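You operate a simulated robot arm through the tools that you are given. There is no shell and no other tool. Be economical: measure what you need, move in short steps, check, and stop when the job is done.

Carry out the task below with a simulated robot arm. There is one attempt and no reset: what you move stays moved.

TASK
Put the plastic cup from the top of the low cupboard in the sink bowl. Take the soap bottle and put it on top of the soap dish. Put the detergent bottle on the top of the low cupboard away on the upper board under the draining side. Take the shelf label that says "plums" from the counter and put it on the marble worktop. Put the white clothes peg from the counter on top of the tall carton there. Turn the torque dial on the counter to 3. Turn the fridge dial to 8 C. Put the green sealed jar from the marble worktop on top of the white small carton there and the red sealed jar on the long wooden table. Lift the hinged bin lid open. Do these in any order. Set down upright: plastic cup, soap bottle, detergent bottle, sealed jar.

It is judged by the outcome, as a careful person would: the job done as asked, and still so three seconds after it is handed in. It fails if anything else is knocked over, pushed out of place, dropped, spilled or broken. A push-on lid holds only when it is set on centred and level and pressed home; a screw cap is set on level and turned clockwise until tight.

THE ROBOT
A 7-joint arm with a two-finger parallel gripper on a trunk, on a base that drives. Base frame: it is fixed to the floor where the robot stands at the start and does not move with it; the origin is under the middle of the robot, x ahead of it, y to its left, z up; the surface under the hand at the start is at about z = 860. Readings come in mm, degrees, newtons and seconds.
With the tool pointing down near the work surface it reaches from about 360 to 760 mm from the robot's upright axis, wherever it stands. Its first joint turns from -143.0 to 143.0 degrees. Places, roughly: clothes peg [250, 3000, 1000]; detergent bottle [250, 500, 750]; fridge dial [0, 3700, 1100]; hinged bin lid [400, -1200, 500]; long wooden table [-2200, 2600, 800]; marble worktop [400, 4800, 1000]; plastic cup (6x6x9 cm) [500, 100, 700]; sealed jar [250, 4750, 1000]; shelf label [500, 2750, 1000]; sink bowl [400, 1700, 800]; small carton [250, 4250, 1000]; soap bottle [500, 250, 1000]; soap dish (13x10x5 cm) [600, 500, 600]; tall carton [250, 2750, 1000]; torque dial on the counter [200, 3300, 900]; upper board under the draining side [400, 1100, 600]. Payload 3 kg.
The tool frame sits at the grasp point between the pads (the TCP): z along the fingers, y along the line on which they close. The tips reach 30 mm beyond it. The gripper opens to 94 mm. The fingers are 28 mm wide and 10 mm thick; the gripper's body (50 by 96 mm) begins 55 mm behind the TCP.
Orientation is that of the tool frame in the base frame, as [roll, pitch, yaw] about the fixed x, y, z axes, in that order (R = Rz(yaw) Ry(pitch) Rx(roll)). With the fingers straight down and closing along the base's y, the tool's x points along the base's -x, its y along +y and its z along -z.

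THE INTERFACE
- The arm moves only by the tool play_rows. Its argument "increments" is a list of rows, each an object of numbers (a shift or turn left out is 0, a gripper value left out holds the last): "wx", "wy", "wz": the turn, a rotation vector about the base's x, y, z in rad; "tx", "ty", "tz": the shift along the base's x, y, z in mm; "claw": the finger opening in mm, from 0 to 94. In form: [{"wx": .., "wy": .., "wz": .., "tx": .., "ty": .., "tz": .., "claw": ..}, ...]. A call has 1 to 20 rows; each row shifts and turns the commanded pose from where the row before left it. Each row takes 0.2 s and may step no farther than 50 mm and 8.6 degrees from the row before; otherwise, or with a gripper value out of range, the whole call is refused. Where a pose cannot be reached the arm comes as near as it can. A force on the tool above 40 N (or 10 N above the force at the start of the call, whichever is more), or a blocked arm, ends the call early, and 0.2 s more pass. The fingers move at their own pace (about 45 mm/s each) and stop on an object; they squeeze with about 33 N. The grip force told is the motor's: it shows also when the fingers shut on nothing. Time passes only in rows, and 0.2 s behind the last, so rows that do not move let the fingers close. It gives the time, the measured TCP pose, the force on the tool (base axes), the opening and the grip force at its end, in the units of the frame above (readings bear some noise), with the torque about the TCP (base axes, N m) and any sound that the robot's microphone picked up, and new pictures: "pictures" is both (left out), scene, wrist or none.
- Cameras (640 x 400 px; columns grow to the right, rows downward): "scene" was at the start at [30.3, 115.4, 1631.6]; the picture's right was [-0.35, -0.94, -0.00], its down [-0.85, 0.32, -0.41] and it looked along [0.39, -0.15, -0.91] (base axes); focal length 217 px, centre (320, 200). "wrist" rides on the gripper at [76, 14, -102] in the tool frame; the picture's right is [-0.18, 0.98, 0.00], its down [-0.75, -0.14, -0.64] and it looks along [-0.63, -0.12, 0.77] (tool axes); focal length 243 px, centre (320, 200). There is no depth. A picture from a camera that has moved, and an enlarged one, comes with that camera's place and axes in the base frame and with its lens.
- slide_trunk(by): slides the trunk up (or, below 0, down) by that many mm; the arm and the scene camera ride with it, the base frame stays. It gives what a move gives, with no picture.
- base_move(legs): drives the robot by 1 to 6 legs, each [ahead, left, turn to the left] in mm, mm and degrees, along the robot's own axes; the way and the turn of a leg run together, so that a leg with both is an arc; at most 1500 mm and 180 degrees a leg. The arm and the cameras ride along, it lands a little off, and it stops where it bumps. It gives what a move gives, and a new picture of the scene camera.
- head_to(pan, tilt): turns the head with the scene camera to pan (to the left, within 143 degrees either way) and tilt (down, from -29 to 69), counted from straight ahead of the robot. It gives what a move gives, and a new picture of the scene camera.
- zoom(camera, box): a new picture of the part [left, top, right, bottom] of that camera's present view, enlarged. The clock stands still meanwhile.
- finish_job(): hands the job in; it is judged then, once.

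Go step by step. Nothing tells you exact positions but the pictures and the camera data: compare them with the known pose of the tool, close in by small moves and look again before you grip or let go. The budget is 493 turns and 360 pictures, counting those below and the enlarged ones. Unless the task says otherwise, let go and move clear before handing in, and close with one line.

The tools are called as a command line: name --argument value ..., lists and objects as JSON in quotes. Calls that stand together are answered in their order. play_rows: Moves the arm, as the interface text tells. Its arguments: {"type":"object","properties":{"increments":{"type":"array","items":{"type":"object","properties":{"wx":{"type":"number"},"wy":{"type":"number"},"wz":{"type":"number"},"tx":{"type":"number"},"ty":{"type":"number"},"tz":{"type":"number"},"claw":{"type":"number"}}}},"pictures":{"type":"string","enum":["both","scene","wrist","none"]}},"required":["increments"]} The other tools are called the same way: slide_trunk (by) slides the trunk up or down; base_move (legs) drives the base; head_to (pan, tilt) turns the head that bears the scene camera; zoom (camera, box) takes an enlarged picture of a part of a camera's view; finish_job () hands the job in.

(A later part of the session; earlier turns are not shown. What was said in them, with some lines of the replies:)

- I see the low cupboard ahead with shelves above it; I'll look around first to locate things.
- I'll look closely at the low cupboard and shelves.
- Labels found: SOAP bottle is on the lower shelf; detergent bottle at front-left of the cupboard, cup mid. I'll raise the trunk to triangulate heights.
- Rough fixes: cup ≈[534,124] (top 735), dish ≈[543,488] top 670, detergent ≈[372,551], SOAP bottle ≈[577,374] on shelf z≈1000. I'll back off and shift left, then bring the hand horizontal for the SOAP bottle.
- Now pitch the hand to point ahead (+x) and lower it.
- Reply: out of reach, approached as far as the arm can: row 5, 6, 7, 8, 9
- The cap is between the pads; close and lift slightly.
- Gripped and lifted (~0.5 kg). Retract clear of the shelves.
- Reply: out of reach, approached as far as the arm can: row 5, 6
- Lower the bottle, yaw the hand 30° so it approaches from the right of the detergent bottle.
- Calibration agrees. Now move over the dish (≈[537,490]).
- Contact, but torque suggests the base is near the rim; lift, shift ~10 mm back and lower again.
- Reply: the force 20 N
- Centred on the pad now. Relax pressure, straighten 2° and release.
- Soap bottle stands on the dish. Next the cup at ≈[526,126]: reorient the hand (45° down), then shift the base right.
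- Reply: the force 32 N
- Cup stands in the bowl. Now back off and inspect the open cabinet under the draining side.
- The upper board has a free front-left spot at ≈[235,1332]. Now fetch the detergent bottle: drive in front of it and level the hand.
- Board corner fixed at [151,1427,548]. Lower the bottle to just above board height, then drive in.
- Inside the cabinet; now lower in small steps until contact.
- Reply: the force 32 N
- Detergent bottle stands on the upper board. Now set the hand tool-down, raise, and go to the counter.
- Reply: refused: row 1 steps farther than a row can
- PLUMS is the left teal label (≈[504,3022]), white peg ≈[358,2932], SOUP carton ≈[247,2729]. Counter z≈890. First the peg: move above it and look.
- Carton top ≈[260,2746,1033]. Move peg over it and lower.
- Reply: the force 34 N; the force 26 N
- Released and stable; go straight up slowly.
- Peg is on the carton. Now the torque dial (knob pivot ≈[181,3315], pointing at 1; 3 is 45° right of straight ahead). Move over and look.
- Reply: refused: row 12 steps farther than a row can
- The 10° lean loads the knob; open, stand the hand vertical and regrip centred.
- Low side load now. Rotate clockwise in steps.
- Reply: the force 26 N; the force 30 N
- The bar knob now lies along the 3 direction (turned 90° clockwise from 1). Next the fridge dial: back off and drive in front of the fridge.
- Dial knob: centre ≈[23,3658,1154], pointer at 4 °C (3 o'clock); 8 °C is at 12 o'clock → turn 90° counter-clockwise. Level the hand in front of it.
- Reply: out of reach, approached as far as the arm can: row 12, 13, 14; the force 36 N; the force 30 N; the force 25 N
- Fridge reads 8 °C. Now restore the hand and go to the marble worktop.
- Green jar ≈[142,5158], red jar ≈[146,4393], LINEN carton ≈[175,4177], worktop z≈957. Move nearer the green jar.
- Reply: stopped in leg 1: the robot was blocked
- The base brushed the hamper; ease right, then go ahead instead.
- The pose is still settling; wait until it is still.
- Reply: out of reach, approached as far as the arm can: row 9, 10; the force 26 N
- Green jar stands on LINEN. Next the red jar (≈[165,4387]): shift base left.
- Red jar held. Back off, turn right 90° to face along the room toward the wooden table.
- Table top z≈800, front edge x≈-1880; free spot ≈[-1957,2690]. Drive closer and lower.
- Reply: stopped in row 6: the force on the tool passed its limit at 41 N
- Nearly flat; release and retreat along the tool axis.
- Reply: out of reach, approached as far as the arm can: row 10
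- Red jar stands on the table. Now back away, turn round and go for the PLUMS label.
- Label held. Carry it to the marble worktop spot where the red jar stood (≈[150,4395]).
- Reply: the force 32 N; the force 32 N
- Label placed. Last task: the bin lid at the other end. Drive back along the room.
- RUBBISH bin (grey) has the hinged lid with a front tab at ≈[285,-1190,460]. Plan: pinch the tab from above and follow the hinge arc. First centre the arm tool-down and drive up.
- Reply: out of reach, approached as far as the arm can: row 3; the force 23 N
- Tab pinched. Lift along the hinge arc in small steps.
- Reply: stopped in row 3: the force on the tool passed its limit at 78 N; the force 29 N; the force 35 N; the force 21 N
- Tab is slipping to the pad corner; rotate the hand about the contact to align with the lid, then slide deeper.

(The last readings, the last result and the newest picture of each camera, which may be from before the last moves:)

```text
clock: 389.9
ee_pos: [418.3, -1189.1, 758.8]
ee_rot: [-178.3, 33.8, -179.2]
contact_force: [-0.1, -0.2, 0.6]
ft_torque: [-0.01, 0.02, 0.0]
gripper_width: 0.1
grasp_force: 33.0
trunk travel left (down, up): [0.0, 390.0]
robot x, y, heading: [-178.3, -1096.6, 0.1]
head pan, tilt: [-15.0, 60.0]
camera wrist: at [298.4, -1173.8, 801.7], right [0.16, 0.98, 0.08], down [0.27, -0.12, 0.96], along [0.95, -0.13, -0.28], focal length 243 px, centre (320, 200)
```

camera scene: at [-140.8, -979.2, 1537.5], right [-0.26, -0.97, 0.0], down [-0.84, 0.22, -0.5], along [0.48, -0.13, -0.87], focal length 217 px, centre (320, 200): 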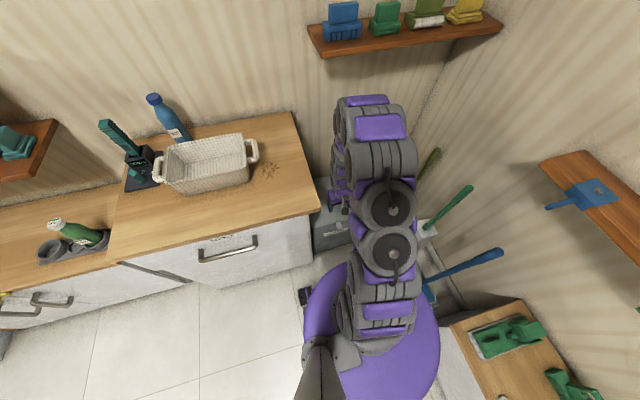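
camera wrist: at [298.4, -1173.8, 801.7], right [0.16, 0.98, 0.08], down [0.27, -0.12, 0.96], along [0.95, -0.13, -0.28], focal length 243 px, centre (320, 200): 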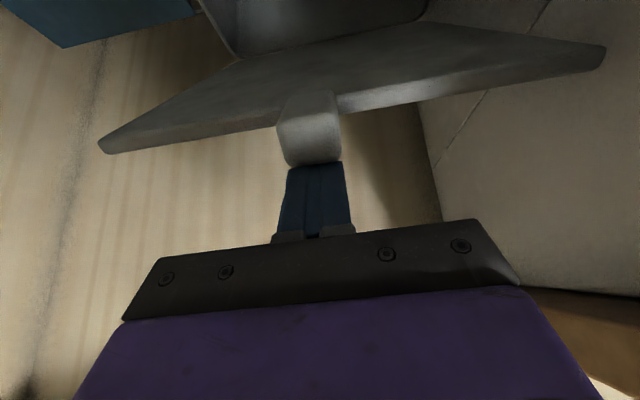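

The lid holds its angle by itself (~56°). Now go under it and push the underside further back with closed, levelled fingers.

play_rows --increments '[{"tx": -20, "tz": 25}, {"tx": -35}, {"tx": -35}, {"tx": -5, "tz": -40}, {"tz": -40}, {"tz": -40}, {"tz": -40}, {"tx": 10, "wy": -0.13, "tz": -10}, {"tx": 15, "wy": -0.13}, {"tx": 15, "wy": -0.13}, {"tx": 15, "wy": -0.13}, {"tx": 15, "wy": -0.13}, {"tz": 0}]'

```text
clock: 392.7
ee_pos: [394.8, -1190.5, 613.6]
ee_rot: [-176.9, 71.2, -178.1]
contact_force: [-0.1, -0.3, -0.2]
ft_torque: [-0.01, 0.01, 0.01]
gripper_width: 0.0
grasp_force: 32.6
trunk travel left (down, up): [0.0, 390.0]
robot x, y, heading: [-180.3, -1101.1, 0.3]
head pan, tilt: [-15.0, 60.0]
camera scene: at [-139.9, -978.1, 1537.4], right [-0.26, -0.97, 0.0], down [-0.84, 0.22, -0.5], along [0.48, -0.13, -0.87], focal length 217 px, centre (320, 200)
camera wrist: at [272.5, -1174.7, 574.4], right [0.08, 0.98, 0.16], down [-0.37, -0.12, 0.92], along [0.93, -0.13, 0.35], focal length 243 px, centre (320, 200)
```

scene: 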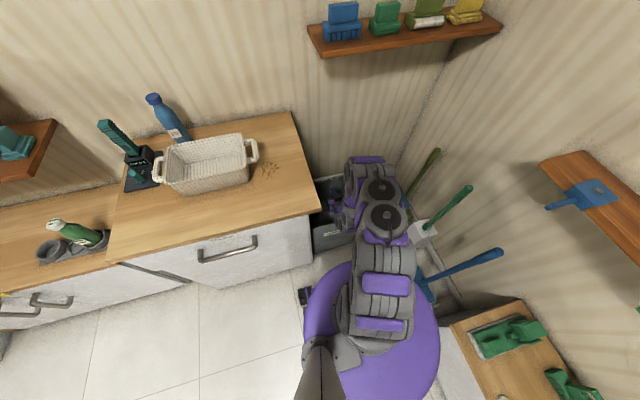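
wrist: 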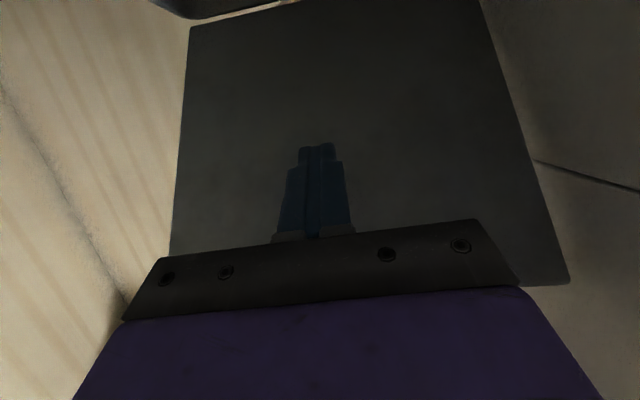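

play_rows --increments '[{"tx": 15}, {"tx": 15}, {"tx": 15}, {"tx": 10}, {"tx": 10}, {"tx": 10}, {"tx": 10}, {"tx": 10}, {"tx": 10}, {"tx": 10}, {"tz": 0}]' --pictures "wrist"

```text
clock: 395.1
ee_pos: [507.6, -1188.6, 613.0]
ee_rot: [-176.8, 71.1, -178.0]
contact_force: [-1.3, 0.0, -0.2]
ft_torque: [-0.04, 0.0, -0.02]
gripper_width: 0.0
grasp_force: 33.1
trunk travel left (down, up): [0.0, 390.0]
robot x, y, heading: [-177.8, -1100.7, 0.2]
head pan, tilt: [-15.0, 60.0]
camera wrist: at [387.1, -1173.8, 574.2], right [0.08, 0.98, 0.16], down [-0.37, -0.12, 0.92], along [0.93, -0.13, 0.35], focal length 243 px, centre (320, 200)
```

wrist: 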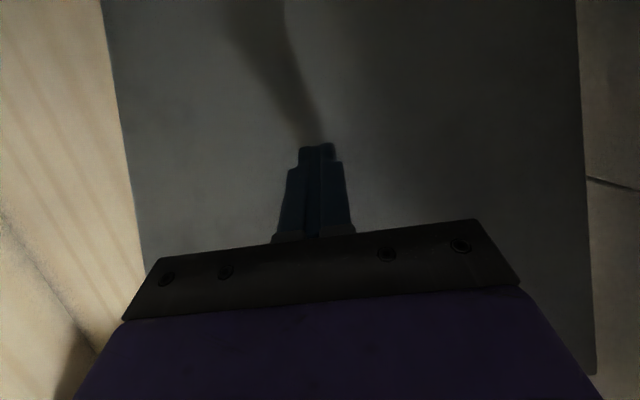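

play_rows --increments '[{"tx": 8}, {"tx": 8}, {"tx": 8}, {"tx": 8}, {"tx": 8}, {"tx": 8}, {"tz": 0}]' --pictures "none"

play_rows --increments '[{"tx": 6, "tz": 2}, {"tx": 6, "tz": 2}, {"tx": 6, "tz": 2}, {"tx": 6, "tz": 2}, {"tz": 0}]' --pictures "wrist"

```text
clock: 396.7
ee_pos: [556.9, -1187.9, 613.0]
ee_rot: [-176.9, 71.0, -178.0]
contact_force: [-2.3, -0.5, -0.4]
ft_torque: [-0.01, 0.07, -0.04]
gripper_width: 0.0
grasp_force: 33.1
trunk travel left (down, up): [0.0, 390.0]
robot x, y, heading: [-179.8, -1100.3, 0.3]
head pan, tilt: [-15.0, 60.0]
```

```text
clock: 397.7
ee_pos: [571.2, -1186.2, 616.9]
ee_rot: [-177.1, 70.4, -178.2]
contact_force: [-14.0, 1.1, 8.4]
ft_torque: [0.04, -0.33, 0.07]
gripper_width: 0.0
grasp_force: 32.5
trunk travel left (down, up): [0.0, 390.0]
robot x, y, heading: [-179.1, -1098.7, 0.1]
head pan, tilt: [-15.0, 60.0]
stopped in row 4: the force on the tool passed its limit at 50 N (the readings are from after the stop); the commanded pose is now the measured one
camera wrist: at [450.2, -1172.5, 579.9], right [0.08, 0.98, 0.16], down [-0.36, -0.12, 0.93], along [0.93, -0.13, 0.34], focal length 243 px, centre (320, 200)
```

wrist: 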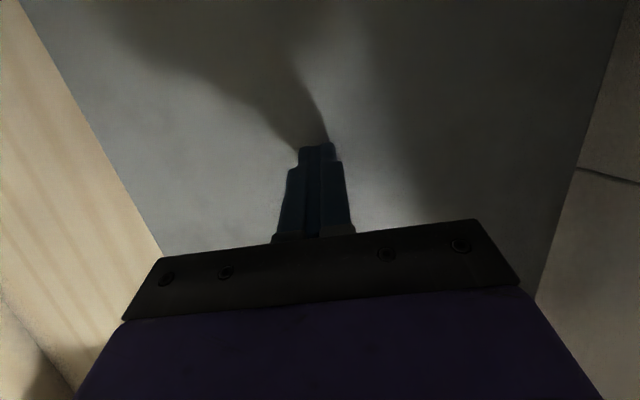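

play_rows --increments '[{"tx": -15}, {"tx": -20}, {"tx": -25}, {"tx": -25}, {"tx": -25}, {"tx": -25}, {"tx": -20}, {"tz": 0}, {"tz": 0}]' --pictures "wrist"

```text
clock: 399.7
ee_pos: [417.5, -1186.7, 617.7]
ee_rot: [-177.1, 70.5, -178.3]
contact_force: [0.1, -0.1, 0.3]
ft_torque: [-0.03, -0.01, 0.01]
gripper_width: 0.0
grasp_force: 33.0
trunk travel left (down, up): [0.0, 390.0]
robot x, y, heading: [-177.1, -1101.5, -0.1]
head pan, tilt: [-15.0, 60.0]
camera wrist: at [295.0, -1172.2, 579.8], right [0.08, 0.98, 0.16], down [-0.36, -0.12, 0.93], along [0.93, -0.13, 0.34], focal length 243 px, centre (320, 200)
```

wrist: 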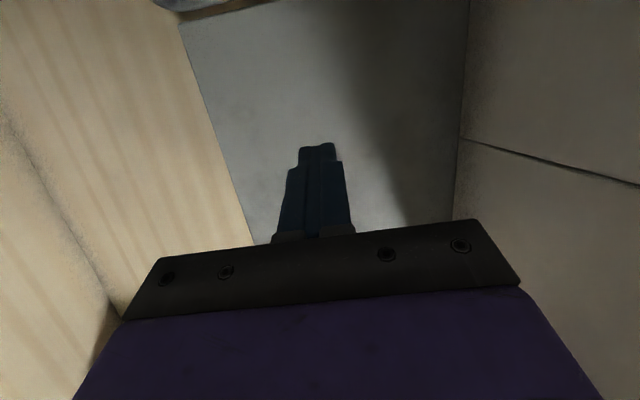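

play_rows --increments '[{"tx": -15, "wy": 0.13}, {"tx": -15, "wy": 0.13}, {"tx": -15, "wy": 0.13}, {"tx": -15, "wy": 0.13}, {"tx": -10, "wy": 0.13}, {"tx": -20, "tz": 40}, {"tz": 45}, {"tz": 45}, {"tz": 45}, {"tz": 45}, {"tz": 0}]' --pictures "none"

slide_trunk --by 220

base_move --legs '[[-350, 0, 0]]'

head_to --pan -5 --tilt 50

```text
clock: 402.1
ee_pos: [329.4, -1185.8, 838.8]
ee_rot: [-178.3, 33.2, -179.4]
contact_force: [0.6, -0.2, 1.3]
ft_torque: [0.0, -0.01, 0.02]
gripper_width: 0.0
grasp_force: 33.3
trunk travel left (down, up): [0.0, 390.0]
robot x, y, heading: [-182.3, -1100.0, 0.3]
head pan, tilt: [-15.0, 60.0]
```

```text
clock: 404.4
ee_pos: [330.2, -1185.1, 1058.3]
ee_rot: [-178.3, 33.2, -179.4]
contact_force: [0.0, 0.3, -0.3]
ft_torque: [-0.02, -0.04, 0.0]
gripper_width: 0.0
grasp_force: 33.1
trunk travel left (down, up): [-220.0, 170.0]
robot x, y, heading: [-179.5, -1098.3, -0.2]
head pan, tilt: [-15.0, 60.0]
```

```text
clock: 406.7
ee_pos: [-23.8, -1184.5, 1058.6]
ee_rot: [-178.3, 33.2, -179.1]
contact_force: [-0.8, -0.3, 0.0]
ft_torque: [0.0, -0.01, -0.02]
gripper_width: 0.0
grasp_force: 33.2
trunk travel left (down, up): [-220.0, 170.0]
robot x, y, heading: [-533.2, -1098.5, 0.3]
head pan, tilt: [-15.0, 60.0]
camera scene: at [-494.4, -978.6, 1757.4], right [-0.25, -0.97, 0.0], down [-0.84, 0.22, -0.5], along [0.48, -0.13, -0.87], focal length 217 px, centre (320, 200)
```

scene: 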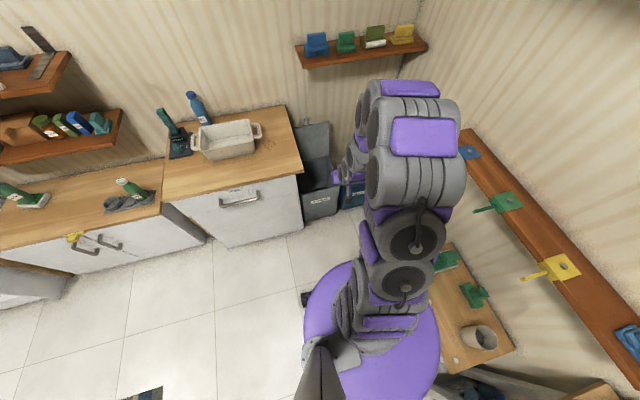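

```text
clock: 407.4
ee_pos: [-22.9, -1184.5, 1059.9]
ee_rot: [-178.3, 33.3, -179.0]
contact_force: [-0.3, -0.1, -0.3]
ft_torque: [-0.01, 0.0, -0.02]
gripper_width: 0.0
grasp_force: 33.6
trunk travel left (down, up): [-220.0, 170.0]
robot x, y, heading: [-529.1, -1098.1, 0.3]
head pan, tilt: [-5.0, 50.0]
camera scene: at [-481.1, -968.0, 1769.9], right [-0.08, -1.0, 0.0], down [-0.77, 0.06, -0.64], along [0.64, -0.05, -0.77], focal length 217 px, centre (320, 200)
```

scene: 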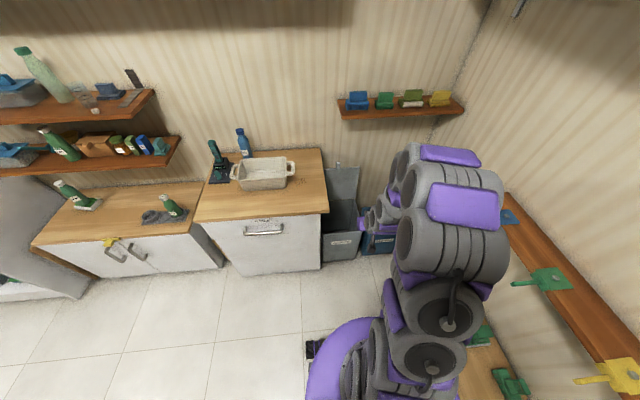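

All ten jobs are done and the hand is clear, with the RUBBISH lid standing open on its own. Handing in.

finish_job

```text
The job is handed in.
```

I finished all ten jobs and handed in with the arm clear; on the way, the base bumped the laundry hamper by the washing machines and I stopped. I compared camera views before and after and saw no clear shift, but a small one would be within measurement error.
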